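You operate a simulated robot arm through the tools that you are given. There is no shell and no other tool. Be economical: measure what you need, move in short steps, check, and stop when the job is done.

Carry out the task below with a simulated robot arm. There is one attempt and no reset: what you move stays moved.

TASK
Put the 3.15 mm silver block from the fittings bench on top of the orange box and the 2.0 mm silver block on the shelf under the splicing bench. Pull the middle bench drawer open. Do these in any order. Set down upright: silver block.

Only the result counts: the job must be done as asked and must still hold three seconds after the hand-in. Knocking over, shifting, dropping, spilling or breaking anything else fails it.

THE ROBOT
A 6-joint arm with a two-finger parallel gripper on a trunk, on a base that drives. Base frame: it is fixed to the floor where the robot stands at the start and does not move with it; the origin is under the middle of the robot, x ahead of it, y to its left, z up; the surface under the hand at the start is at about z = 0.86. Lengths are in m, angles in rad, forces in N, time in s.
Its first joint turns from -2.897 to 2.897 rad. Places, roughly: middle bench drawer [0.4, -2.2, 0.5]; shelf under the splicing bench [-0.7, 1.9, 0.2]. Payload 3.43 kg.
Tool frame: the origin (TCP) lies between the finger pads and is the grasp point; the fingertips stand 0.034 m ahead of it; z points along the fingers, y is the line along which they close. The gripper opens to 0.128 m. The fingers are 0.024 m wide and 0.012 m thick; the gripper's body (0.048 by 0.13 m) begins 0.096 m behind the TCP.
Orientation is that of the tool frame in the base frame, as a unit quaternion [x, y, z, w]. With the fingers straight down and closing along the base's y, the tool's x points along the base's -x, its y along +y and its z along -z.

THE INTERFACE
- The arm moves only by the tool jog_arm. Its argument "rows" is a list of rows, each a list of 3 entries, a list of its own where there are three numbers: the turn, a rotation vector about the base's x, y, z in units of 8 degrees (1.0 is 8 degrees), then the shift along the base's x, y, z in units of 30 mm (1.0 is 30 mm), then the finger opening in m, from 0 to 0.128. In form: [[[ax, ay, az], [x, y, z], hand], ...]. A call has 1 to 12 rows; each row shifts and turns the commanded pose from where the row before left it. A call with a number of a shift or a turn outside -1 to 1 is refused whole. Rows are played at 5 a second. More than 0.05 m and 0.15 rad between two rows, or a gripper value outside its range, and nothing of the call is played. Where a pose cannot be reached the arm comes as near as it can. A force on the tool above 40 N (or 10 N above the force at the start of the call, whichever is more), or a blocked arm, ends the call early, and 0.2 s more pass. Each finger travels about 0.153 m/s and halts on what it meets, pressing with about 44 N; the grip force reading is that of the motor and also rises with nothing between the fingers. The clock runs only during rows and for 0.2 s after the last one: add rows that do not move to give the fingers time. The reply holds the time, the measured pose of the TCP, the force on the tool along the base axes, the opening and the grip force, in the units named above and with some noise, with the torque about the TCP (base axes, N m) and any sound that the robot's microphone picked up.
- Cameras (640 x 400 px; columns grow to the right, rows downward): "scene" is now at [0.1705, 0.1974, 1.2256]; the picture's right is [-0.25, -0.97, 0.00], its down [-0.31, 0.08, -0.95] and it looks along [0.92, -0.24, -0.32] (base axes); focal length 262 px, centre (320, 200). "wrist" rides on the gripper at [0.076, -0.011, -0.16] in the tool frame; the picture's right is [0.15, 0.99, 0.00], its down [-0.88, 0.13, -0.46] and it looks along [-0.45, 0.07, 0.89] (tool axes); focal length 234 px, centre (320, 200). There is no depth. A picture from a camera that has moved, and an enlarged one, comes with that camera's place and axes in the base frame and with its lens.
- snapshot(camera): a new picture of that camera. The clock stands still meanwhile.
- steer(legs): drives the robot by 1 to 6 legs, each [ahead, left, turn to the left] in m, m and rad, along the robot's own axes; the way and the turn of a leg run together, so that a leg with both is an arc; at most 1.5 m and 3.142 rad a leg. The arm and the cameras ride along, it lands a little off, and it stops where it bumps. It gives what a move gives.
- turn_head(pan, tilt): turns the head with the scene camera to pan (to the left, within 2.496 rad either way) and tilt (down, from -0.506 to 1.204), counted from straight ahead of the robot. It gives what a move gives.
- zoom(camera, box): a new picture of the part [left, top, right, bottom] of that camera's present view, enlarged. The clock stands still meanwhile.
- close_job(): hands the job in; it is judged then, once.

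Work in short steps. Places have to be worked out from the pictures, the camera data and where the tool is seen: move nearer, look again, correct. Check each grasp and each placing, and mend what went wrong. You have 165 turns and 108 pictures in all, those below and enlarged ones among them. Open the gripper and draw the arm clear of the work before you hand the job in, unless the task says otherwise; then end with one line.

The tools are called after "Call:" as name(argument=value, ...) on one line, values as JSON. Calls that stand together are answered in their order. jog_arm: Moves the arm, as the interface text tells. Its arguments: {"type":"object","properties":{"rows":{"type":"array"}},"required":["rows"]} The other tools are called the same way: steer (legs) drives the base; turn_head (pan, tilt) turns the head that bears the scene camera; snapshot (camera) takes a picture; zoom (camera, box) takes an enlarged picture of a part of a camera's view; close_job () hands the job in.

At the start:

```text
clock: 0.0
ee_pos: [0.6691, 0.144, 1.1327]
tool_rot: [0.0, 1.0, 0.0, 0.0]
ft_force: [-0.5, -0.5, 0.0]
ft_torque: [0.02, 0.0, -0.01]
opening: 0.1281
finger_force: 0.1
robot x, y, heading: [-0.0005, 0.0034, -0.002]
head pan, tilt: [-0.255, 0.328]
```

scene: 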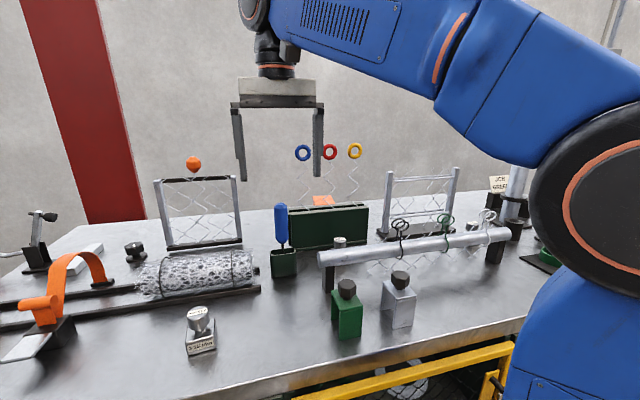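
wrist: 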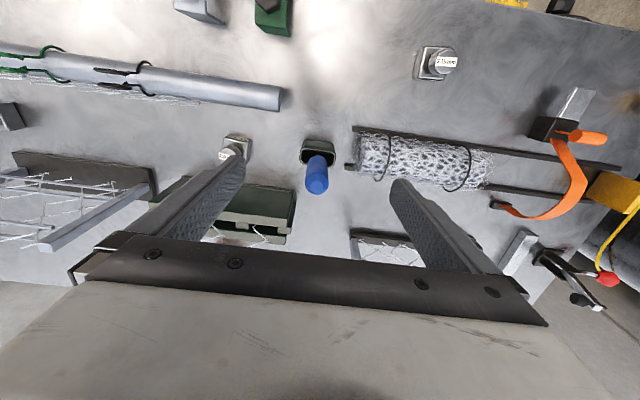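

I see two small silver blocks with labels, one in front and one behind the rail. I zoom in to read the labels.

Call:
zoom(camera="wrist", box=[390, 20, 490, 100])

Call:
zoom(camera="wrist", box=[190, 120, 290, 180])

Call:
zoom(camera="scene", box=[160, 280, 260, 370])

```text
5.00 times, centred on (440, 60) of wrist
camera zoom: at [0.5929, 0.1324, 1.2927], right [-0.15, 0.99, 0.0], down [0.88, 0.13, 0.46], along [0.45, 0.07, -0.89], focal length 1171 px, centre (-280, 900)
```

zoom: 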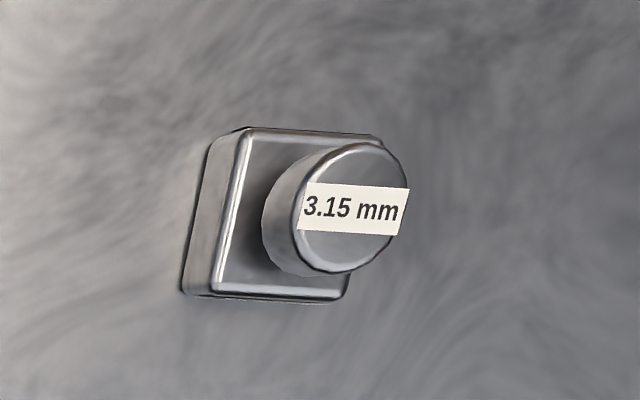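

```text
6.40 times, centred on (240, 150) of wrist
camera zoom: at [0.5929, 0.1324, 1.2927], right [-0.15, 0.99, 0.0], down [0.88, 0.13, 0.46], along [0.45, 0.07, -0.89], focal length 1499 px, centre (832, 520)
```

zoom: 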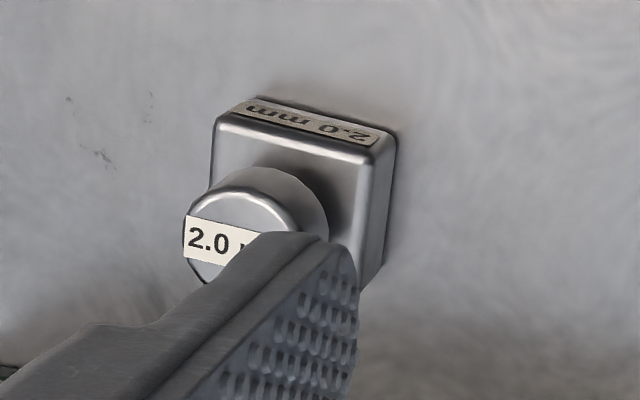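

```text
4.44 times, centred on (210, 325) of scene
camera zoom: at [0.1705, 0.1974, 1.2256], right [-0.25, -0.97, 0.0], down [-0.31, 0.08, -0.95], along [0.92, -0.24, -0.32], focal length 1162 px, centre (809, -356)
```

zoom: 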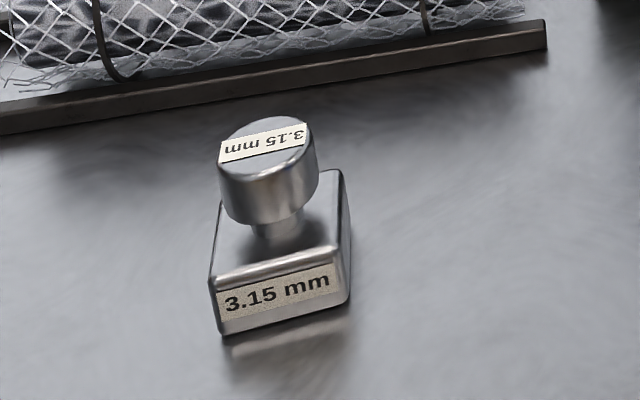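

3.15 mm is in front, 2.0 mm behind. Now I look around for the orange box, the shelf and the drawer.

Call:
turn_head(pan=-1.5, tilt=0.3)

Call:
snapshot(camera="scene")

Call:
turn_head(pan=1.7, tilt=0.3)

Call:
snapshot(camera="scene")

Call:
turn_head(pan=0.6, tilt=0.4)

Call:
snapshot(camera="scene")

```text
clock: 1.4
ee_pos: [0.6673, 0.1437, 1.1349]
tool_rot: [0.0, 1.0, 0.0, 0.0]
ft_force: [0.0, 0.5, 0.5]
ft_torque: [0.02, -0.02, 0.03]
opening: 0.1279
finger_force: 0.0
robot x, y, heading: [-0.0012, 0.002, 0.003]
head pan, tilt: [-1.499, 0.3]
```

```text
102 pictures are left
camera scene: at [0.0869, 0.1277, 1.2281], right [-1.0, -0.07, 0.0], down [-0.02, 0.29, -0.96], along [0.07, -0.95, -0.3], focal length 262 px, centre (320, 200)
```

scene: 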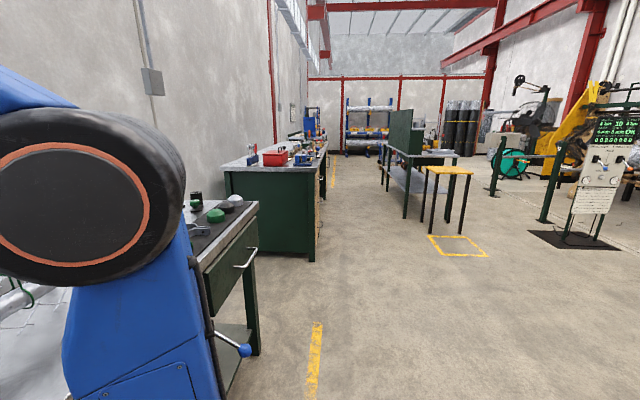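

```text
clock: 4.2
ee_pos: [0.668, 0.1435, 1.1333]
tool_rot: [0.0, 1.0, 0.0, 0.0]
ft_force: [-0.2, 0.7, 0.0]
ft_torque: [-0.01, -0.02, -0.05]
opening: 0.128
finger_force: 0.0
robot x, y, heading: [-0.0014, 0.004, -0.001]
head pan, tilt: [1.7, 0.3]
```

```text
101 pictures are left
camera scene: at [0.0682, 0.3135, 1.2281], right [0.99, 0.13, 0.0], down [0.04, -0.29, -0.96], along [-0.12, 0.95, -0.3], focal length 262 px, centre (320, 200)
```

scene: 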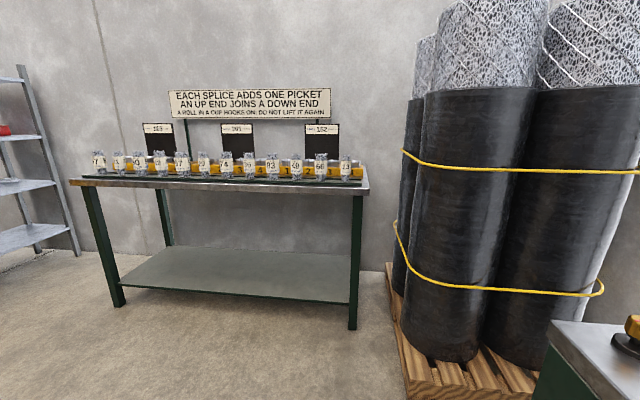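

```text
clock: 5.5
ee_pos: [0.6675, 0.1449, 1.1331]
tool_rot: [0.0, 1.0, 0.001, 0.0]
ft_force: [-0.2, -0.6, -0.2]
ft_torque: [-0.02, 0.0, 0.03]
opening: 0.128
finger_force: 0.1
robot x, y, heading: [0.0017, -0.0009, -0.004]
head pan, tilt: [0.6, 0.4]
```

```text
100 pictures are left
camera scene: at [0.1566, 0.2733, 1.2189], right [0.57, -0.82, 0.0], down [-0.32, -0.22, -0.92], along [0.76, 0.52, -0.39], focal length 262 px, centre (320, 200)
```

scene: 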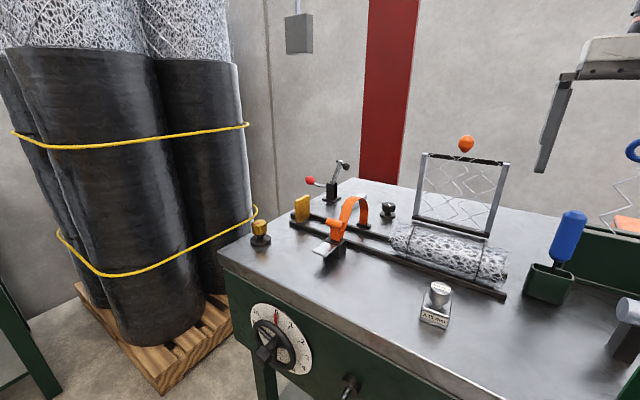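

No orange box yet; I zoom on the other benches, and check the back of the room.

Call:
turn_head(pan=-1.5, tilt=0.3)

Call:
zoom(camera="scene", box=[180, 100, 480, 290])

Call:
zoom(camera="scene", box=[220, 120, 340, 200])

Call:
turn_head(pan=-2.4, tilt=0.3)

Call:
snapshot(camera="scene")

Call:
turn_head(pan=2.45, tilt=0.3)

Call:
snapshot(camera="scene")

```text
clock: 7.5
ee_pos: [0.6679, 0.1441, 1.1346]
tool_rot: [0.001, 1.0, 0.0, -0.001]
ft_force: [-0.4, -0.5, 0.7]
ft_torque: [0.0, -0.02, 0.01]
opening: 0.1281
finger_force: 0.0
robot x, y, heading: [0.0018, 0.0018, -0.001]
head pan, tilt: [-1.499, 0.3]
```

```text
2.11 times, centred on (330, 195) of scene
camera zoom: at [0.0869, 0.1277, 1.2281], right [-1.0, -0.07, 0.0], down [-0.02, 0.29, -0.96], along [0.07, -0.95, -0.3], focal length 551 px, centre (299, 210)
```

zoom: 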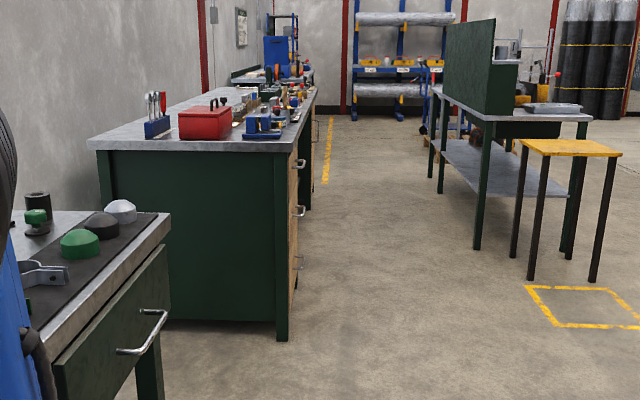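

```text
5.00 times, centred on (280, 160) of scene
camera zoom: at [0.0869, 0.1277, 1.2281], right [-1.0, -0.07, 0.0], down [-0.02, 0.29, -0.96], along [0.07, -0.95, -0.3], focal length 1308 px, centre (520, 400)
```

zoom: 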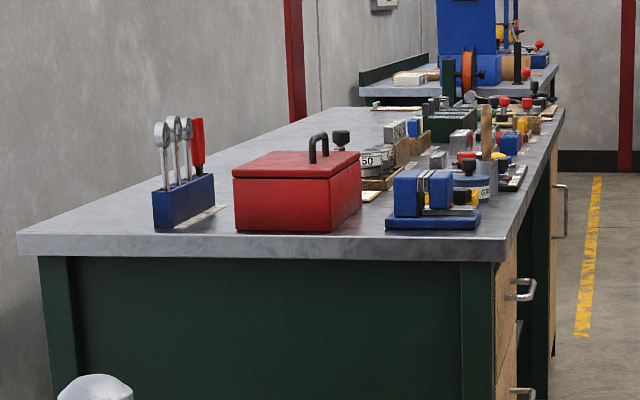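

```text
clock: 8.7
ee_pos: [0.6673, 0.1446, 1.1335]
tool_rot: [0.001, 1.0, 0.0, 0.001]
ft_force: [0.0, -0.1, -0.5]
ft_torque: [-0.01, -0.02, -0.01]
opening: 0.128
finger_force: 0.0
robot x, y, heading: [0.0019, 0.0018, -0.005]
head pan, tilt: [-2.4, 0.3]
```

```text
97 pictures are left
camera scene: at [0.0114, 0.1577, 1.2281], right [-0.68, 0.74, 0.0], down [0.22, 0.2, -0.96], along [-0.7, -0.65, -0.3], focal length 262 px, centre (320, 200)
```

scene: 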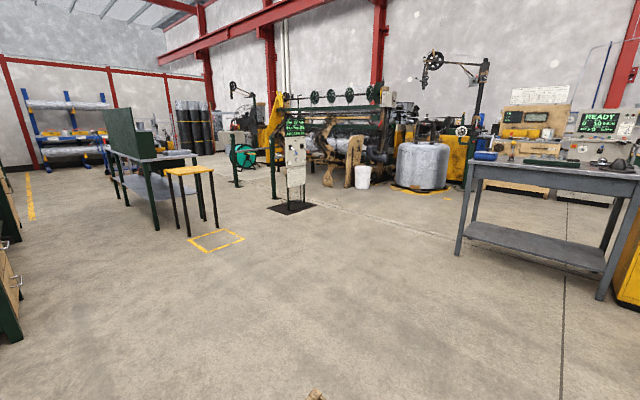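

```text
clock: 12.5
ee_pos: [0.6669, 0.1443, 1.1325]
tool_rot: [0.0, 1.0, 0.001, 0.0]
ft_force: [-0.4, -0.8, -0.8]
ft_torque: [0.0, -0.01, 0.01]
opening: 0.1279
finger_force: 0.1
robot x, y, heading: [0.0007, -0.0004, 0.001]
head pan, tilt: [2.45, 0.3]
```

```text
96 pictures are left
camera scene: at [0.0083, 0.2804, 1.2281], right [0.64, 0.77, 0.0], down [0.23, -0.19, -0.96], along [-0.74, 0.61, -0.3], focal length 262 px, centre (320, 200)
```

scene: 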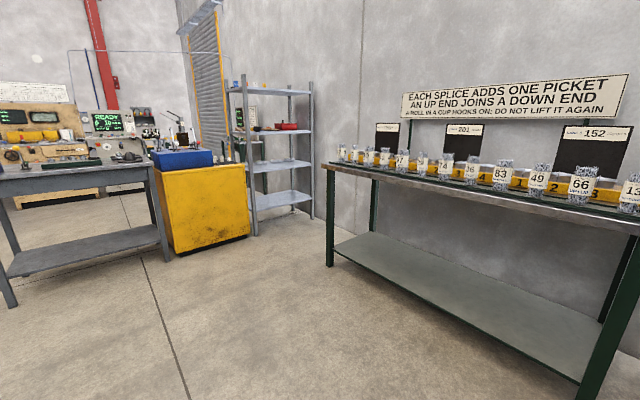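

Orange box still not found; there was an orange patch behind the dark green box on this bench. I look back at it.

Call:
turn_head(pan=-0.25, tilt=0.33)

Call:
zoom(camera="scene", box=[220, 120, 400, 290])

Call:
zoom(camera="scene", box=[360, 120, 560, 290])

Call:
zoom(camera="scene", box=[0, 120, 240, 370])

```text
clock: 14.9
ee_pos: [0.6679, 0.1443, 1.1339]
tool_rot: [0.0, 1.0, -0.001, 0.0]
ft_force: [0.2, 0.2, -0.3]
ft_torque: [0.0, -0.02, 0.03]
opening: 0.1281
finger_force: 0.0
robot x, y, heading: [0.0011, 0.0018, -0.0]
head pan, tilt: [-0.25, 0.33]
```

```text
2.35 times, centred on (310, 205) of scene
camera zoom: at [0.1706, 0.1979, 1.2254], right [-0.25, -0.97, 0.0], down [-0.31, 0.08, -0.95], along [0.92, -0.23, -0.32], focal length 616 px, centre (344, 188)
```

zoom: 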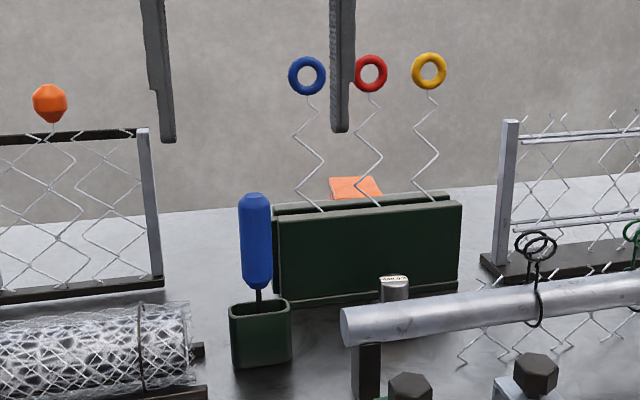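

```text
2.35 times, centred on (460, 205) of scene
camera zoom: at [0.1706, 0.1979, 1.2254], right [-0.25, -0.97, 0.0], down [-0.31, 0.08, -0.95], along [0.92, -0.23, -0.32], focal length 616 px, centre (-9, 188)
```

zoom: 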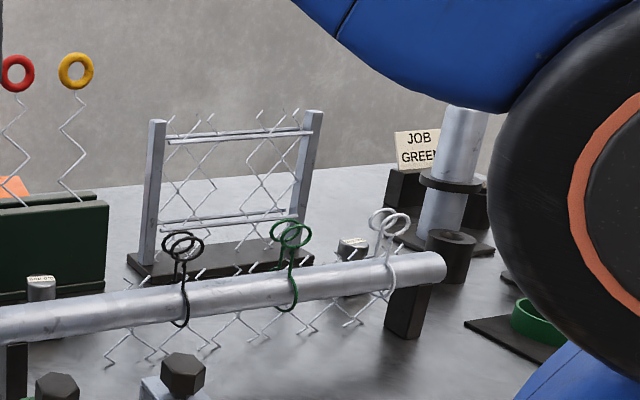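

```text
1.60 times, centred on (120, 245) of scene
camera zoom: at [0.1706, 0.1979, 1.2254], right [-0.25, -0.97, 0.0], down [-0.31, 0.08, -0.95], along [0.92, -0.23, -0.32], focal length 418 px, centre (640, 128)
```

zoom: 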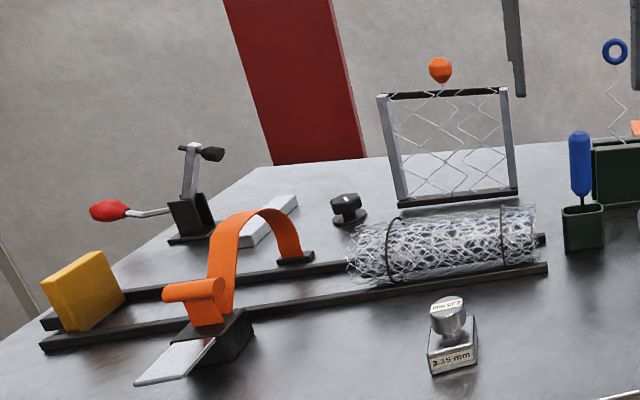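

The orange patch is likely the orange box behind the green rack, around (1.07, -0.05). I raise the hand and move forward to look over the rack with the wrist camera.

Call:
jog_arm(rows=[[[0, 0, 0], [0, 0, 1], 0.128], [[0, 0, 0], [0, 0, 1], 0.128], [[0, 0, 0], [0, 0, 1], 0.128], [[0, 0, 0], [0, 0, 1], 0.128], [[0, 0, 0], [1, -0.8, 0.3], 0.128], [[0, 0, 0], [1, -0.8, 0.3], 0.128], [[0, 0, 0], [1, -0.8, 0.3], 0.128], [[0, 0, 0], [1, -0.8, 0.3], 0.128], [[0, 0, 0], [0, 0, 0], 0.128]])

Call:
snapshot(camera="wrist")

```text
clock: 16.9
ee_pos: [0.7837, 0.0462, 1.1636]
tool_rot: [0.0, 1.0, 0.001, 0.004]
ft_force: [1.3, 0.4, -0.6]
ft_torque: [0.0, -0.03, -0.05]
opening: 0.1278
finger_force: 0.1
out of reach, approached as far as the arm can: row 2, 3, 4, 5, 6, 7, 8
robot x, y, heading: [0.0, -0.001, -0.002]
head pan, tilt: [-0.25, 0.33]
```

```text
92 pictures are left
camera wrist: at [0.7082, 0.0331, 1.3233], right [-0.15, 0.99, 0.0], down [0.88, 0.13, 0.46], along [0.46, 0.07, -0.89], focal length 234 px, centre (320, 200)
```

wrist: 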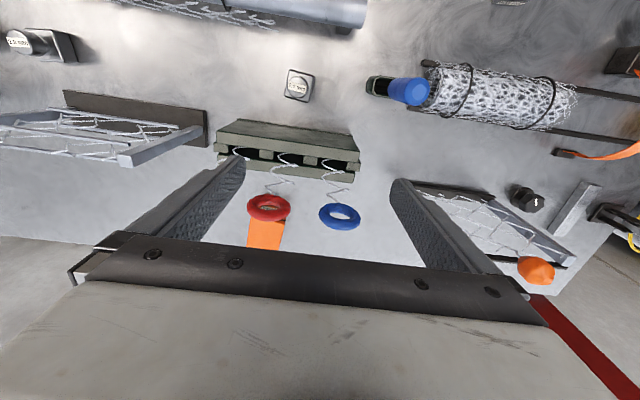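

Reach is limited in height with the tool vertical. I zoom on the orange object.

Call:
zoom(camera="wrist", box=[210, 110, 370, 260])

Call:
zoom(camera="wrist", box=[0, 20, 100, 80])

```text
2.67 times, centred on (290, 185) of wrist
camera zoom: at [0.7082, 0.0331, 1.3233], right [-0.15, 0.99, 0.0], down [0.88, 0.13, 0.46], along [0.46, 0.07, -0.89], focal length 624 px, centre (400, 240)
```

zoom: 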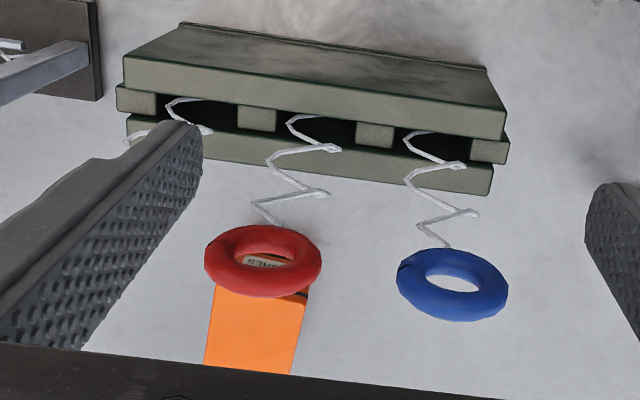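

```text
6.40 times, centred on (50, 50) of wrist
camera zoom: at [0.7082, 0.0331, 1.3233], right [-0.15, 0.99, 0.0], down [0.88, 0.13, 0.46], along [0.46, 0.07, -0.89], focal length 1499 px, centre (2048, 1160)
```

zoom: 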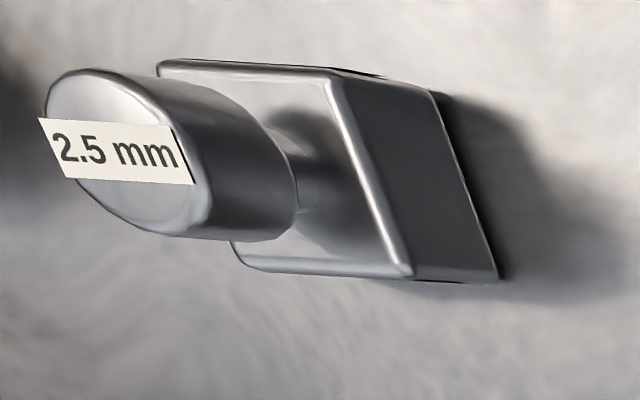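

The box with a label behind the red-ring coil is the orange box (about (1.02, -0.04)); the third block is 2.5 mm. I'll do the drawer first: retract the arm, then back off.

Call:
jog_arm(rows=[[[0, 0, 0], [-1, 0, -0.1], 0.128], [[0, 0, 0], [-1, 0, 0], 0.128], [[0, 0, 0], [-1, 0, 0], 0.128], [[0, 0, 0], [-1, 0, 0], 0.128], [[0, 0, 0], [-1, 0, 0], 0.128], [[0, 0, 0], [-1, 0, 0], 0.128], [[0, 0, 0], [-1, 0, 0], 0.128], [[0, 0, 0], [-1, 0, 0], 0.128], [[0, 0, 0], [-1, 0, 0], 0.128], [[0, 0, 0], [-1, 0, 0], 0.128]])

Call:
steer(legs=[[-0.5, 0, 0], [0, -1.1, 0], [0, -1.1, 0]])

Call:
turn_head(pan=0.0, tilt=0.5)

Call:
snapshot(camera="scene")

```text
clock: 19.1
ee_pos: [0.4857, 0.0471, 1.1448]
tool_rot: [0.0, 1.0, 0.002, 0.003]
ft_force: [1.2, 0.3, 0.3]
ft_torque: [-0.01, 0.06, 0.0]
opening: 0.1279
finger_force: 0.1
out of reach, approached as far as the arm can: row 9, 10
robot x, y, heading: [0.0028, -0.0033, -0.002]
head pan, tilt: [-0.25, 0.33]
```

```text
clock: 32.6
ee_pos: [0.021, -2.1577, 1.1464]
tool_rot: [-0.011, 1.0, 0.001, 0.003]
ft_force: [0.7, 0.1, 0.0]
ft_torque: [0.06, 0.0, -0.01]
opening: 0.1278
finger_force: 0.1
robot x, y, heading: [-0.4633, -2.2157, 0.022]
head pan, tilt: [-0.25, 0.33]
```

```text
clock: 33.4
ee_pos: [0.021, -2.1579, 1.1466]
tool_rot: [-0.012, 1.0, 0.002, 0.002]
ft_force: [0.9, 0.3, -0.5]
ft_torque: [-0.02, 0.01, -0.01]
opening: 0.128
finger_force: 0.1
robot x, y, heading: [-0.4669, -2.2178, 0.026]
head pan, tilt: [0.0, 0.499]
```

```text
89 pictures are left
camera scene: at [-0.2976, -1.9917, 1.2098], right [0.02, -1.0, 0.0], down [-0.48, -0.01, -0.88], along [0.88, 0.02, -0.48], focal length 262 px, centre (320, 200)
```

scene: 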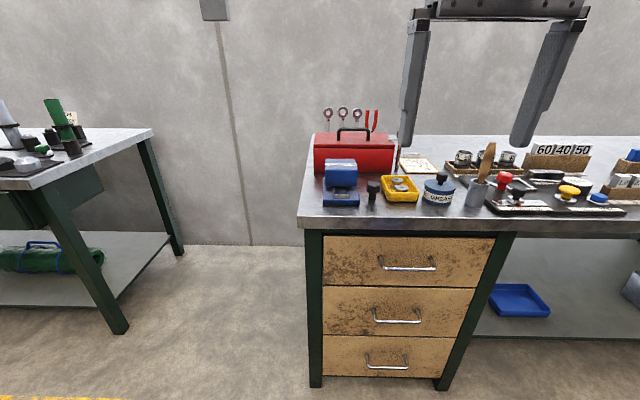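

The middle drawer handle is clear at about (0.25, -2.22, 0.5). I zoom on the bench contents to rule out other silver blocks/orange boxes.

Call:
turn_head(pan=-0.5, tilt=0.4)

Call:
snapshot(camera="scene")

Call:
zoom(camera="scene", box=[240, 120, 560, 320])

```text
clock: 34.3
ee_pos: [0.0208, -2.1575, 1.1451]
tool_rot: [-0.012, 1.0, 0.001, 0.002]
ft_force: [0.3, -0.8, -0.2]
ft_torque: [0.0, -0.05, 0.0]
opening: 0.1281
finger_force: 0.1
robot x, y, heading: [-0.4677, -2.2176, 0.023]
head pan, tilt: [-0.499, 0.4]
```

```text
88 pictures are left
camera scene: at [-0.3061, -2.0361, 1.2189], right [-0.46, -0.89, 0.0], down [-0.35, 0.18, -0.92], along [0.82, -0.42, -0.39], focal length 262 px, centre (320, 200)
```

scene: 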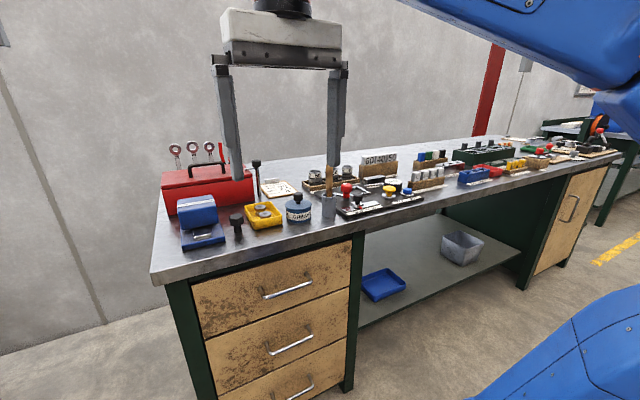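

```text
2.00 times, centred on (400, 220) of scene
camera zoom: at [-0.3061, -2.0361, 1.2189], right [-0.46, -0.89, 0.0], down [-0.35, 0.18, -0.92], along [0.82, -0.42, -0.39], focal length 523 px, centre (160, 160)
```

zoom: 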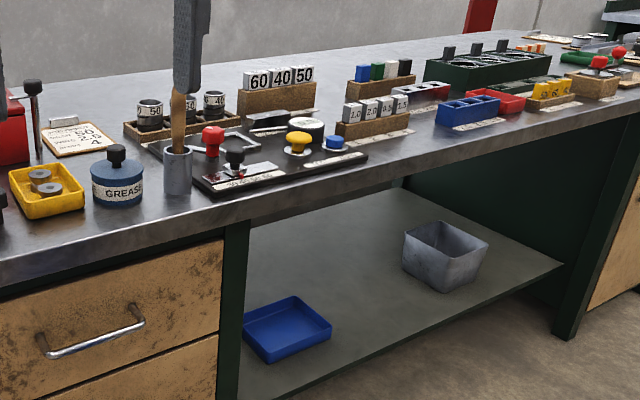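

There are small silver blocks with numbers in a wooden holder on this bench. I zoom closer on them.

Call:
zoom(camera="scene", box=[400, 155, 460, 200])

Call:
zoom(camera="scene", box=[440, 120, 620, 200])

```text
8.89 times, centred on (430, 178) of scene
camera zoom: at [-0.3061, -2.0361, 1.2189], right [-0.46, -0.89, 0.0], down [-0.35, 0.18, -0.92], along [0.82, -0.42, -0.39], focal length 2325 px, centre (-658, 400)
```

zoom: 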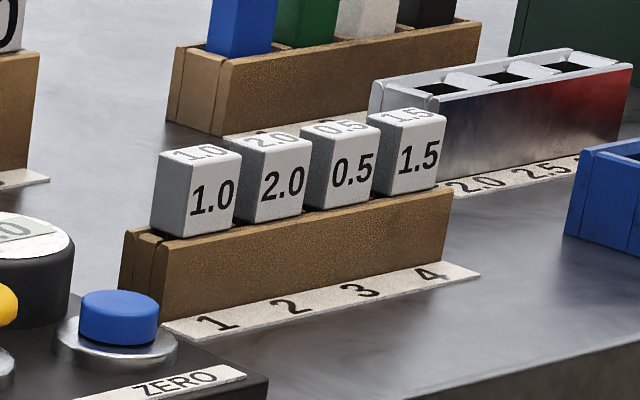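

```text
3.56 times, centred on (530, 160) of scene
camera zoom: at [-0.3061, -2.0361, 1.2189], right [-0.46, -0.89, 0.0], down [-0.35, 0.18, -0.92], along [0.82, -0.42, -0.39], focal length 930 px, centre (-427, 342)
```

zoom: 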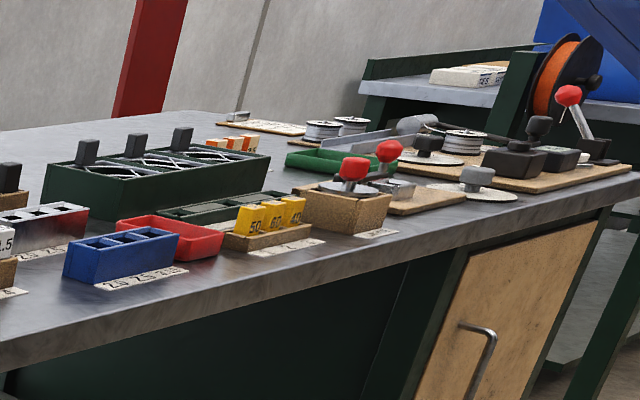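

Those are white cubes without "mm", so the knobbed silver blocks are the right ones. Now I roll the hand by 90° for the drawer handle (fingers to close along z later).

Call:
jog_arm(rows=[[[0, 0, 1], [0, 0, 0], 0.128], [[0, 0, 1], [0, 0, 0], 0.128], [[0, 0, 1], [0, 0, 0], 0.128], [[0, 0, 1], [0, 0, 0], 0.128], [[0, 0, 1], [0, 0, 0], 0.128], [[0, 0, 1], [0, 0, 0], 0.128], [[0, 0, 1], [0, 0, 0], 0.128], [[0, 0, 1], [0, 0, 0], 0.128], [[0, 0, 1], [0, 0, 0], 0.128], [[0, 0, 1], [0, 0, 0], 0.128], [[0, 0, 1], [0, 0, 0], 0.128], [[0, 0, 0.1], [0, 0, 0], 0.1]])

Call:
jog_arm(rows=[[[0, -1, 0], [0.5, 0, -0.5], 0.1], [[0, -1, 0], [0.5, 0, -0.5], 0.1], [[0, -1, 0], [0.5, 0, -1], 0.1], [[0, -1, 0], [0.5, 0, -1], 0.1], [[0, -1, 0], [0.5, 0, -1], 0.1], [[0, -1, 0], [0, 0, -1], 0.1]])

```text
clock: 36.9
ee_pos: [0.0206, -2.1583, 1.1449]
tool_rot: [0.71, -0.705, -0.001, -0.003]
ft_force: [0.0, 0.6, -0.8]
ft_torque: [0.0, 0.04, -0.01]
opening: 0.0999
finger_force: 0.0
robot x, y, heading: [-0.4633, -2.2152, 0.022]
head pan, tilt: [-0.499, 0.4]
```

```text
clock: 38.3
ee_pos: [0.0955, -2.1573, 0.9952]
tool_rot: [0.648, -0.644, 0.286, -0.289]
ft_force: [0.3, 0.1, 0.3]
ft_torque: [0.0, -0.02, 0.03]
opening: 0.1002
finger_force: 0.1
robot x, y, heading: [-0.4612, -2.2172, 0.019]
head pan, tilt: [-0.499, 0.4]
```

Works; continue pitching to horizontal while descending.

Call:
jog_arm(rows=[[[0, -1, 0], [0, 0, -1], 0.1], [[0, -1, 0], [0, 0, -1], 0.1], [[0, -1, 0], [0, 0, -1], 0.1], [[0, -1, 0], [0, 0, -1], 0.1], [[0, -1, 0], [0, 0, -1], 0.1], [[0, -0.25, 0], [0, 0, -1], 0.1], [[0, 0, 0], [0, 0, -1], 0.1], [[0, 0, 0], [0, 0, -1], 0.1]])

Call:
turn_head(pan=-0.2, tilt=0.7)

Call:
snapshot(camera="scene")

Call:
snapshot(camera="wrist")

```text
clock: 40.1
ee_pos: [0.1222, -2.0725, 0.9327]
tool_rot: [0.503, -0.499, 0.499, -0.499]
ft_force: [0.4, 0.2, -0.9]
ft_torque: [0.03, -0.01, 0.04]
opening: 0.0999
finger_force: 0.0
out of reach, approached as far as the arm can: row 4, 5, 6, 7, 8
robot x, y, heading: [-0.4636, -2.2127, 0.024]
head pan, tilt: [-0.499, 0.4]
```

```text
clock: 40.9
ee_pos: [0.1231, -2.0725, 0.9329]
tool_rot: [0.503, -0.5, 0.498, -0.499]
ft_force: [0.4, 0.1, 0.8]
ft_torque: [0.0, 0.01, 0.0]
opening: 0.0999
finger_force: 0.2
robot x, y, heading: [-0.464, -2.2202, 0.026]
head pan, tilt: [-0.201, 0.7]
```

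```text
84 pictures are left
camera scene: at [-0.3049, -2.0088, 1.1921], right [-0.18, -0.98, 0.0], down [-0.63, 0.11, -0.77], along [0.75, -0.13, -0.64], focal length 262 px, centre (320, 200)
```

scene: 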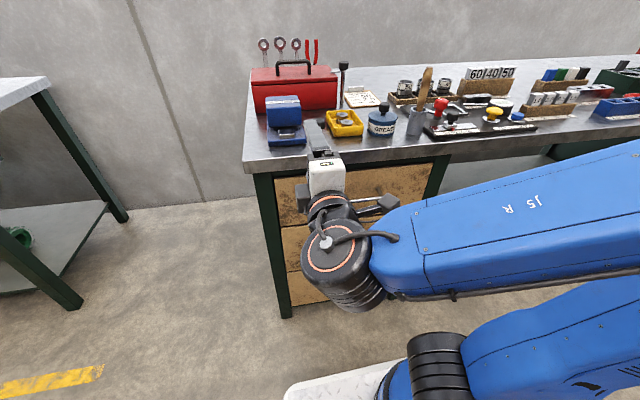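

```text
83 pictures are left
camera wrist: at [-0.035, -2.1494, 0.9453], right [0.0, -0.15, -0.99], down [-0.46, 0.88, -0.13], along [0.89, 0.45, -0.07], focal length 234 px, centre (320, 200)
```

wrist: 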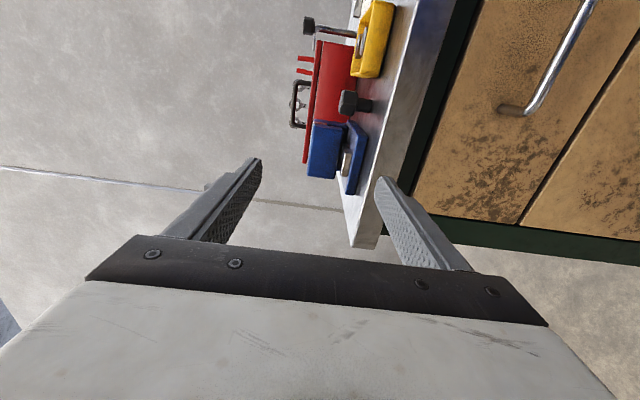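

The arm is cramped here; I back the base off so it can extend to the handle.

Call:
steer(legs=[[-0.25, 0, -0.022]])

Call:
jog_arm(rows=[[[0, 0, 0], [1, -0.5, -1], 0.1], [[0, 0, 0], [1, -0.5, -1], 0.1], [[0, 0, 0], [1, -0.5, -1], 0.1], [[0, 0, 0], [1, -0.5, -1], 0.1], [[0, 0, 0], [1, -0.5, -1], 0.1]])

```text
clock: 42.8
ee_pos: [-0.125, -2.0877, 0.9336]
tool_rot: [-0.499, 0.504, -0.503, 0.495]
ft_force: [0.7, -0.1, -0.4]
ft_torque: [0.03, 0.02, 0.0]
opening: 0.1
finger_force: 0.1
robot x, y, heading: [-0.7124, -2.2189, 0.008]
head pan, tilt: [-0.201, 0.7]
```

```text
clock: 44.0
ee_pos: [0.0637, -2.12, 0.8506]
tool_rot: [-0.499, 0.505, -0.502, 0.494]
ft_force: [0.9, 0.3, 0.4]
ft_torque: [0.02, 0.01, 0.0]
opening: 0.0999
finger_force: 0.0
out of reach, approached as far as the arm can: row 1, 2, 3, 4, 5
robot x, y, heading: [-0.7124, -2.2204, 0.011]
head pan, tilt: [-0.201, 0.7]
```

Horizontal tool cannot go low. I tilt it down to ~45° and try to descend.

Call:
jog_arm(rows=[[[0, 1, 0], [0, 0, 0], 0.1], [[0, 1, 0], [0, 0, 0], 0.1], [[0, 1, 0], [0, 0, 0], 0.1], [[0, 1, 0], [0, 0, 0], 0.1], [[0, 1, 0], [0, 0, 0], 0.1], [[0, 0.6, 0], [0, 0, 0], 0.1], [[0, 0, 0], [0, 0, -1], 0.1], [[0, 0, 0], [0, 0, -1], 0.1], [[0, 0, 0], [0, 0, -1], 0.1], [[0, 0, 0], [0, 0, -1], 0.1]])

```text
clock: 46.1
ee_pos: [0.0642, -2.116, 0.7328]
tool_rot: [-0.653, 0.653, -0.275, 0.265]
ft_force: [-1.2, -0.4, 0.3]
ft_torque: [-0.01, -0.03, -0.01]
opening: 0.0999
finger_force: 0.0
robot x, y, heading: [-0.7137, -2.2218, 0.008]
head pan, tilt: [-0.201, 0.7]
```

Reachable. Continue down toward handle height, shifting y toward -2.22, then look.

Call:
jog_arm(rows=[[[0, 0, 0], [0, -0.7, -1], 0.1], [[0, 0, 0], [0, -0.7, -1], 0.1], [[0, 0, 0], [0, -0.7, -1], 0.1], [[0, 0, 0], [0, -0.7, -1], 0.1], [[0, 0, 0], [0, -0.7, -1], 0.06], [[0, 0, 0], [0, 0, 0], 0.06]])

Call:
snapshot(camera="scene")

Call:
snapshot(camera="wrist")

```text
clock: 47.5
ee_pos: [0.0861, -2.2158, 0.5936]
tool_rot: [-0.653, 0.655, -0.274, 0.264]
ft_force: [-1.0, 0.0, 0.7]
ft_torque: [-0.02, 0.0, 0.02]
opening: 0.06
finger_force: 0.1
out of reach, approached as far as the arm can: row 4, 5
robot x, y, heading: [-0.7126, -2.2223, 0.008]
head pan, tilt: [-0.201, 0.7]
```

```text
82 pictures are left
camera scene: at [-0.551, -2.0156, 1.192], right [-0.19, -0.98, 0.0], down [-0.63, 0.12, -0.76], along [0.75, -0.15, -0.64], focal length 262 px, centre (320, 200)
```

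scene: 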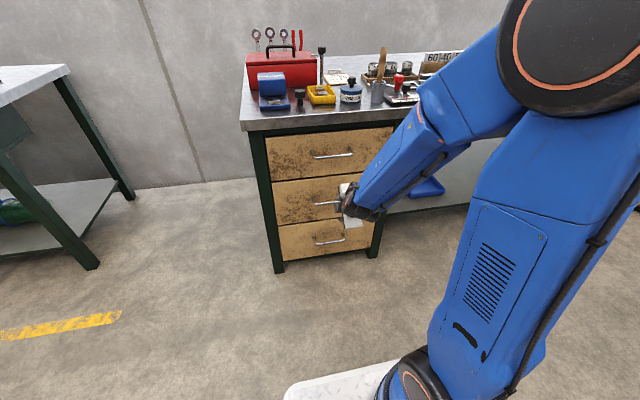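

```text
81 pictures are left
camera wrist: at [-0.0184, -2.2901, 0.7164], right [-0.7, -0.15, -0.69], down [-0.41, 0.89, 0.22], along [0.58, 0.44, -0.68], focal length 234 px, centre (320, 200)
```

wrist: 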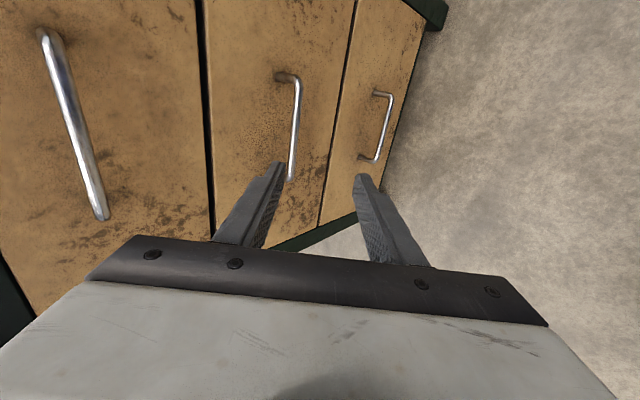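

Triangulating both views puts the handle bar at about (0.277, -2.23, 0.461). I try advancing forward-down with slightly more tilt.

Call:
jog_arm(rows=[[[0, 0, 0], [0.7, 0, -0.7], 0.06], [[0, 0, 0], [0.7, 0, -0.7], 0.06], [[0, 0, 0], [0.5, 0, -1], 0.06], [[0, 0, 0], [0, 0, 0], 0.06]])

```text
clock: 48.5
ee_pos: [0.1406, -2.2153, 0.5227]
tool_rot: [0.654, -0.653, 0.275, -0.265]
ft_force: [-0.6, 0.3, 0.2]
ft_torque: [0.0, -0.01, 0.0]
opening: 0.0599
finger_force: 0.0
robot x, y, heading: [-0.7083, -2.2198, 0.009]
head pan, tilt: [-0.201, 0.7]
```

That works: farther out allows lower. I go to a pre-grasp standing off the bar along the tool axis, then look.

Call:
jog_arm(rows=[[[0, 0, 0], [1, -0.2, -0.2], 0.045], [[0, 0, 0], [1, -0.2, -0.2], 0.045], [[0, 0, 0], [0.9, -0.1, -0.2], 0.045], [[0, 0, 0], [0, 0, 0], 0.045]])

Call:
snapshot(camera="wrist")

Call:
zoom(camera="scene", box=[260, 130, 400, 270])

```text
clock: 49.5
ee_pos: [0.2272, -2.2293, 0.5059]
tool_rot: [-0.652, 0.655, -0.275, 0.265]
ft_force: [-0.3, 0.2, 0.1]
ft_torque: [0.06, 0.0, 0.0]
opening: 0.0452
finger_force: 0.0
robot x, y, heading: [-0.7133, -2.222, 0.006]
head pan, tilt: [-0.201, 0.7]
```

```text
80 pictures are left
camera wrist: at [0.1238, -2.3036, 0.6268], right [-0.7, -0.15, -0.7], down [-0.41, 0.89, 0.22], along [0.58, 0.44, -0.68], focal length 234 px, centre (320, 200)
```

wrist: 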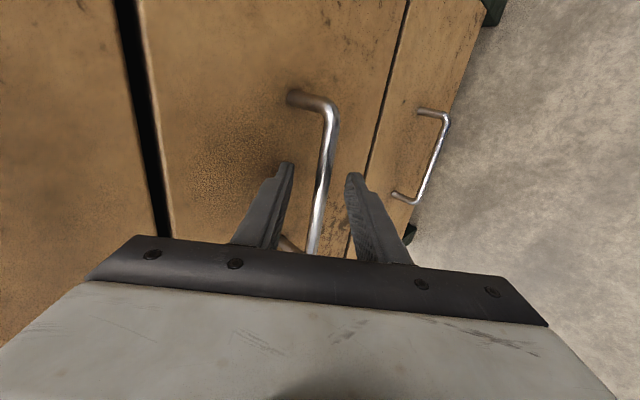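

```text
2.86 times, centred on (330, 200) of scene
camera zoom: at [-0.551, -2.0156, 1.192], right [-0.19, -0.98, 0.0], down [-0.63, 0.12, -0.76], along [0.75, -0.15, -0.64], focal length 747 px, centre (291, 200)
```

zoom: 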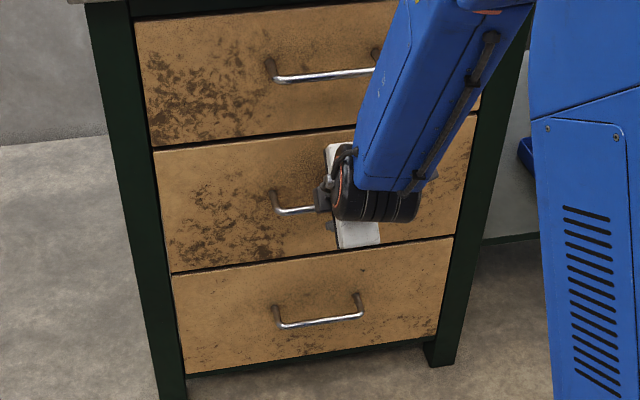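

The bar lies between the fingers. I advance 45 mm along the tool axis and close gently.

Call:
jog_arm(rows=[[[0, 0, 0], [0.35, 0, -0.35], 0.035], [[0, 0, 0], [0.35, 0, -0.35], 0.035], [[0, 0, 0], [0.35, 0, -0.35], 0.035], [[0, 0, 0], [0, 0, 0], 0.0], [[0, 0, 0], [0, 0, 0], 0.0], [[0, 0, 0], [0, 0, 0], 0.0]])

Call:
snapshot(camera="wrist")

```text
clock: 50.0
ee_pos: [0.2356, -2.2297, 0.497]
tool_rot: [-0.652, 0.654, -0.277, 0.264]
ft_force: [-26.7, -0.1, 23.0]
ft_torque: [0.14, -0.89, 0.17]
opening: 0.0332
finger_force: 0.1
robot x, y, heading: [-0.7108, -2.2232, 0.007]
head pan, tilt: [-0.201, 0.7]
stopped in row 2: the force on the tool passed its limit at 73 N (the readings are from after the stop); the commanded pose is now the measured one
```

```text
78 pictures are left
camera wrist: at [0.1317, -2.3031, 0.6185], right [-0.7, -0.15, -0.7], down [-0.41, 0.89, 0.22], along [0.59, 0.44, -0.68], focal length 234 px, centre (320, 200)
```

wrist: 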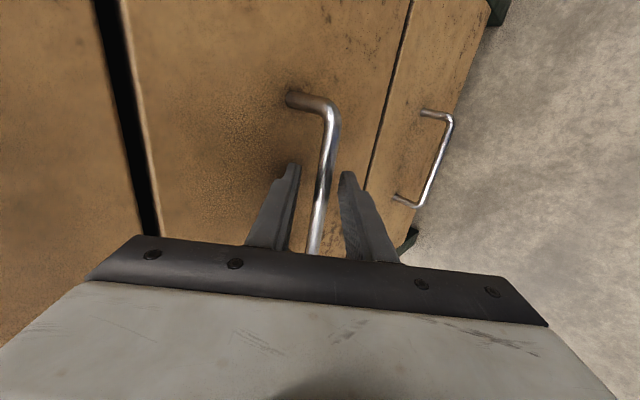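

Refined triangulation puts the bar at (0.246, 0.488), so it's already between the pads and the upper tip touched the drawer front. I back off 4 mm and close.

Call:
jog_arm(rows=[[[0, 0, 0], [-0.15, 0, 0.1], 0.033], [[0, 0, 0], [0, 0, 0], 0.02], [[0, 0, 0], [0, 0, 0], 0.0], [[0, 0, 0], [0, 0, 0], 0.0], [[0, 0, 0], [0, 0, 0], 0.0]])

```text
clock: 51.2
ee_pos: [0.2345, -2.2284, 0.4993]
tool_rot: [-0.653, 0.655, -0.276, 0.263]
ft_force: [5.2, -1.7, 1.8]
ft_torque: [-0.26, 0.0, 0.21]
opening: 0.0119
finger_force: 44.8
robot x, y, heading: [-0.7109, -2.2217, 0.005]
head pan, tilt: [-0.201, 0.7]
```

Gripped the 12 mm bar. I pull the drawer by driving the base back 0.25 m.

Call:
steer(legs=[[-0.25, 0, 0]])

Call:
snapshot(camera="scene")

```text
clock: 53.0
ee_pos: [-0.0206, -2.23, 0.4967]
tool_rot: [-0.653, 0.654, -0.276, 0.265]
ft_force: [0.7, 36.4, 3.9]
ft_torque: [0.29, 0.03, 0.46]
opening: 0.0115
finger_force: 44.6
robot x, y, heading: [-0.9689, -2.2233, 0.006]
head pan, tilt: [-0.201, 0.7]
```

```text
77 pictures are left
camera scene: at [-0.8049, -2.017, 1.1919], right [-0.19, -0.98, 0.0], down [-0.63, 0.12, -0.77], along [0.75, -0.15, -0.64], focal length 262 px, centre (320, 200)
```

scene: 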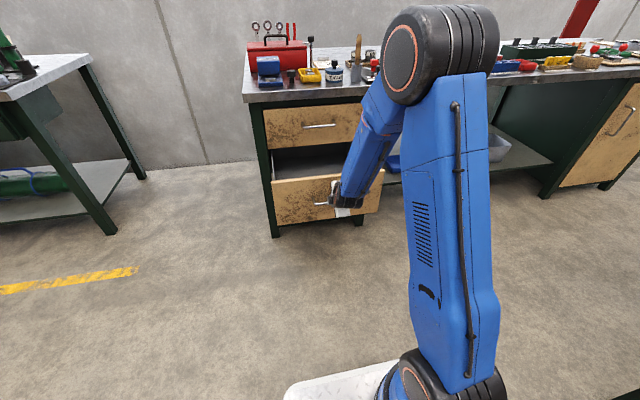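

The drawer is open ~25 cm. I release and withdraw along the tool axis.

Call:
jog_arm(rows=[[[0, 0, 0], [0, 0, 0], 0.035], [[0, 0, 0], [0, 0, 0], 0.035], [[0, 0, 0], [-0.4, 0, 0.4], 0.035], [[0, 0, 0], [-0.6, 0, 0.6], 0.035], [[0, 0, 0], [-0.7, 0, 0.7], 0.035], [[0, 0, 0], [-0.7, 0, 0.7], 0.035], [[0, 0, 0], [-0.7, 0, 0.7], 0.035], [[0, 0, 0], [0, 0, 1], 0.035], [[0, 0, 0], [0, 0, 1], 0.035], [[0, 0, 0], [0, 0, 1], 0.035]])

```text
clock: 55.2
ee_pos: [-0.1155, -2.2306, 0.6803]
tool_rot: [0.654, -0.653, 0.276, -0.264]
ft_force: [0.0, -0.6, 0.0]
ft_torque: [0.03, -0.04, -0.01]
opening: 0.035
finger_force: 0.0
robot x, y, heading: [-0.9667, -2.2207, 0.004]
head pan, tilt: [-0.201, 0.7]
```

Clear of the handle. Next I back the base up a bit and raise the arm; then confirm the drawer state.

Call:
jog_arm(rows=[[[0, 0, 0], [0, 0, 1], 0.06], [[0, 0, 0], [0, 0, 1], 0.06], [[0, 0, 0], [0, 0, 1], 0.06], [[0, 0, 0], [0, 0, 1], 0.06], [[0, 0, 0], [0, 0, 1], 0.06], [[0, 0, 0], [0, 0, 1], 0.06], [[0, 1, 0], [0, 0, 1], 0.06], [[0, 1, 0], [0, 0, 1], 0.06], [[0, 1, 0], [0, 0, 1], 0.06], [[0, 1, 0], [0, 0, 1], 0.06], [[0, 1, 0], [0, 0, 1], 0.06], [[0, 0.6, 0], [0, 0, 1], 0.128]])

Call:
snapshot(camera="scene")

```text
clock: 57.9
ee_pos: [-0.1114, -2.2302, 1.0431]
tool_rot: [0.709, -0.705, 0.005, 0.005]
ft_force: [-0.4, 0.4, -0.4]
ft_torque: [-0.01, -0.01, 0.02]
opening: 0.1279
finger_force: 0.1
robot x, y, heading: [-0.971, -2.2234, 0.013]
head pan, tilt: [-0.201, 0.7]
```

```text
76 pictures are left
camera scene: at [-0.805, -2.0176, 1.192], right [-0.19, -0.98, 0.0], down [-0.63, 0.12, -0.76], along [0.75, -0.15, -0.64], focal length 262 px, centre (320, 200)
```

scene: 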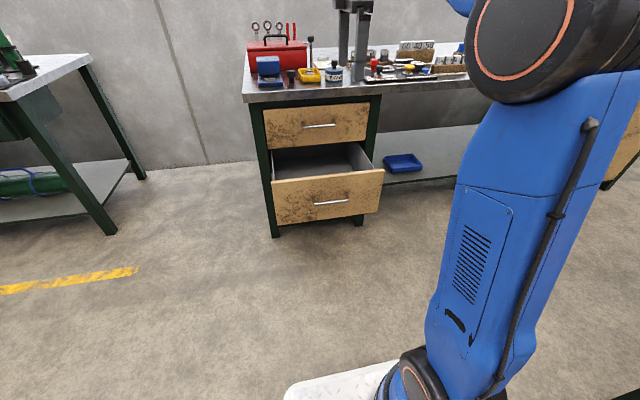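

Drawer is confirmed open. Now I restore the hand's yaw and drive to free floor to test low reach with a 45° tilt (for the shelf).

Call:
jog_arm(rows=[[[0, 0, -1], [-0.5, 0, 0], 0.06], [[0, 0, -1], [-0.5, 0, 0], 0.06], [[0, 0, -1], [-0.5, 0, 0], 0.06], [[0, 0, -1], [-0.5, 0, 0], 0.06], [[0, 0, -1], [-0.5, 0, 0], 0.06], [[0, 0, -1], [-0.5, 0, 0], 0.06], [[0, 0, -1], [0, 0, 0], 0.06], [[0, 0, -1], [0, 0, 0], 0.06], [[0, 0, -1], [0, 0, 0], 0.06], [[0, 0, -1], [0, 0, 0], 0.06], [[0, 0, -1], [0, 0, 0], 0.06], [[0, 0, -0.25], [0, 0, 0], 0.06]])

Call:
steer(legs=[[0, 1.2, 0]])

Call:
jog_arm(rows=[[[0, -1, 0], [0.5, 0, -1], 0.06], [[0, -1, 0], [0.5, 0, -1], 0.06], [[0, -1, 0], [0.5, 0, -1], 0.06], [[0, -1, 0], [0.5, 0, -1], 0.06], [[0, -1, 0], [0.5, 0, -1], 0.06], [[0, -0.6, 0], [0.5, 0, -1], 0.06], [[0, 0, 0], [0.5, 0, -1], 0.06], [[0, 0, 0], [0.5, 0, -1], 0.06], [[0, 0, 0], [0.5, 0, -1], 0.06], [[0, 0, 0], [0.5, 0, -1], 0.06], [[0, 0, 0], [0.5, 0, -1], 0.06], [[0, 0, 0], [0.5, 0, -1], 0.06]])

```text
clock: 60.5
ee_pos: [-0.2057, -2.2297, 1.0409]
tool_rot: [-0.002, 1.0, -0.001, -0.008]
ft_force: [-0.8, 0.1, -0.1]
ft_torque: [0.01, 0.01, 0.04]
opening: 0.0601
finger_force: 0.0
robot x, y, heading: [-0.9676, -2.2248, 0.006]
head pan, tilt: [-0.201, 0.7]
```

```text
clock: 66.5
ee_pos: [-0.2104, -1.0425, 1.0402]
tool_rot: [0.001, 1.0, -0.001, -0.007]
ft_force: [-0.3, -0.1, 1.2]
ft_torque: [-0.01, 0.01, -0.06]
opening: 0.0599
finger_force: 0.0
robot x, y, heading: [-0.9702, -1.0273, 0.001]
head pan, tilt: [-0.201, 0.7]
```

```text
clock: 69.1
ee_pos: [-0.0315, -1.042, 0.6797]
tool_rot: [0.001, 0.928, 0.001, 0.373]
ft_force: [-0.2, 1.1, -0.7]
ft_torque: [-0.03, 0.0, -0.01]
opening: 0.06
finger_force: 0.0
robot x, y, heading: [-0.9728, -1.0293, -0.003]
head pan, tilt: [-0.201, 0.7]
```

Continue the low-reach test downward.

Call:
jog_arm(rows=[[[0, 0, 0], [0, 0, -1], 0.06], [[0, 0, 0], [0, 0, -1], 0.06], [[0, 0, 0], [0, 0, -1], 0.06], [[0, 0, 0], [0, 0, -1], 0.06], [[0, 0, 0], [0, 0, -1], 0.06], [[0, 0, 0], [0, 0, -1], 0.06], [[0, 0, 0], [0, 0, -1], 0.06], [[0, 0, 0], [0, 0, -1], 0.06], [[0, 0, 0], [0, 0, -1], 0.06], [[0, 0, 0], [0, 0, -1], 0.06], [[0, 0, 0], [0, 0, -1], 0.06], [[0, 0, 0], [0, 0, -1], 0.06]])

Call:
jog_arm(rows=[[[0, 0, 0], [0, 0, -1], 0.06], [[0, 0, 0], [0, 0, -1], 0.06], [[0, 0, 0], [-1, 0, 0], 0.06], [[0, 0, 0], [-1, 0, 0], 0.06], [[0, 0, 0], [-1, 0, 0], 0.06], [[0, 0, 0], [-1, 0, 0], 0.06], [[0, 0, 0], [-1, 0, 0], 0.06], [[0, 0, 0], [-1, 0, 0], 0.06]])

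```text
clock: 71.7
ee_pos: [-0.0047, -1.0125, 0.3526]
tool_rot: [-0.006, 0.929, -0.02, 0.37]
ft_force: [1.3, 0.8, 0.8]
ft_torque: [0.0, 0.01, 0.0]
opening: 0.06
finger_force: 0.1
out of reach, approached as far as the arm can: row 7, 8, 9, 10, 11, 12
robot x, y, heading: [-0.9732, -1.0307, 0.0]
head pan, tilt: [-0.201, 0.7]
```

```text
clock: 73.5
ee_pos: [-0.1136, -1.0364, 0.3587]
tool_rot: [-0.016, 0.931, -0.041, 0.363]
ft_force: [1.3, -0.1, 0.3]
ft_torque: [-0.02, 0.03, 0.02]
opening: 0.0598
finger_force: 0.0
out of reach, approached as far as the arm can: row 1, 2, 3, 4, 5, 6, 7, 8
robot x, y, heading: [-0.9711, -1.0263, -0.002]
head pan, tilt: [-0.201, 0.7]
```

Boundary reached; I test farther-out positions at lower height.

Call:
jog_arm(rows=[[[0, 0, 0], [1, 0, 0], 0.06], [[0, 0, 0], [1, 0, 0], 0.06], [[0, 0, 0], [1, 0, 0], 0.06], [[0, 0, 0], [1, 0, 0], 0.06], [[0, 0, 0], [1, 0, 0], 0.06], [[0, 0, 0], [1, 0, 0], 0.06], [[0, 0, 0], [1, 0, -0.5], 0.06], [[0, 0, 0], [1, 0, -1], 0.06], [[0, 0, 0], [0, 0, -1], 0.06], [[0, 0, 0], [0, 0, -1], 0.06]])

```text
clock: 75.7
ee_pos: [0.1346, -1.0309, 0.2606]
tool_rot: [-0.006, 0.93, -0.028, 0.367]
ft_force: [0.8, 0.3, 1.2]
ft_torque: [0.01, 0.04, -0.02]
opening: 0.0603
finger_force: 0.1
out of reach, approached as far as the arm can: row 1
robot x, y, heading: [-0.9725, -1.0332, 0.003]
head pan, tilt: [-0.201, 0.7]
```

Good: at radius ~1.1 m the tool reaches z = 0.26 at 45°. I raise the arm back up and restore.

Call:
jog_arm(rows=[[[0, 0, 0], [0, 0, 1], 0.06], [[0, 0, 0], [0, 0, 1], 0.06], [[0, 0, 0], [0, 0, 1], 0.06], [[0, 0, 0], [0, 0, 1], 0.06], [[0, 0, 0], [0, 0, 1], 0.06], [[0, 0, 0], [0, 0, 1], 0.06], [[0, 0, 0], [0, 0, 1], 0.06], [[0, 0, 0], [0, 0, 1], 0.06], [[0, 0, 0], [0, 0, 1], 0.06], [[0, 0, 0], [-0.5, 0, 1], 0.06], [[0, 0, 0], [-0.5, 0, 1], 0.06], [[0, 0, 0], [-0.5, 0, 1], 0.06]])

Call:
jog_arm(rows=[[[0, 0, 0], [-1, 0, 1], 0.06], [[0, 0, 0], [-1, 0, 1], 0.06], [[0, 0, 0], [-1, 0, 1], 0.06], [[0, 0, 0], [-1, 0, 1], 0.06], [[0, 0, 0], [-1, 0, 1], 0.06], [[0, 0, 0], [-1, 0, 1], 0.06], [[0, 0, 0], [-1, 0, 1], 0.06], [[0, 0, 0], [-1, 0, 1], 0.06], [[0, 0, 0], [-1, 0, 1], 0.06], [[0, 0, 0], [-1, 0, 1], 0.06], [[0, 0, 0], [0, 0, 1], 0.06], [[0, 0, 0], [0, 0, 1], 0.06]])

Call:
steer(legs=[[0, 1.03, 0]])

```text
clock: 78.3
ee_pos: [0.0845, -1.0329, 0.6166]
tool_rot: [-0.007, 0.93, -0.024, 0.368]
ft_force: [1.6, -0.1, -0.7]
ft_torque: [0.02, -0.02, 0.0]
opening: 0.0599
finger_force: 0.1
robot x, y, heading: [-0.9738, -1.0315, -0.001]
head pan, tilt: [-0.201, 0.7]
```

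```text
clock: 80.9
ee_pos: [-0.2137, -1.0321, 0.9793]
tool_rot: [-0.007, 0.93, -0.025, 0.367]
ft_force: [0.1, 0.2, -0.2]
ft_torque: [0.0, 0.02, 0.02]
opening: 0.0598
finger_force: 0.0
robot x, y, heading: [-0.9684, -1.0336, 0.001]
head pan, tilt: [-0.201, 0.7]
```

```text
clock: 86.2
ee_pos: [-0.2058, -0.008, 0.9801]
tool_rot: [-0.001, 0.93, -0.025, 0.367]
ft_force: [-0.5, -0.2, 0.3]
ft_torque: [-0.01, 0.0, 0.03]
opening: 0.06
finger_force: 0.0
robot x, y, heading: [-0.965, 0.0053, -0.018]
head pan, tilt: [-0.201, 0.7]
```

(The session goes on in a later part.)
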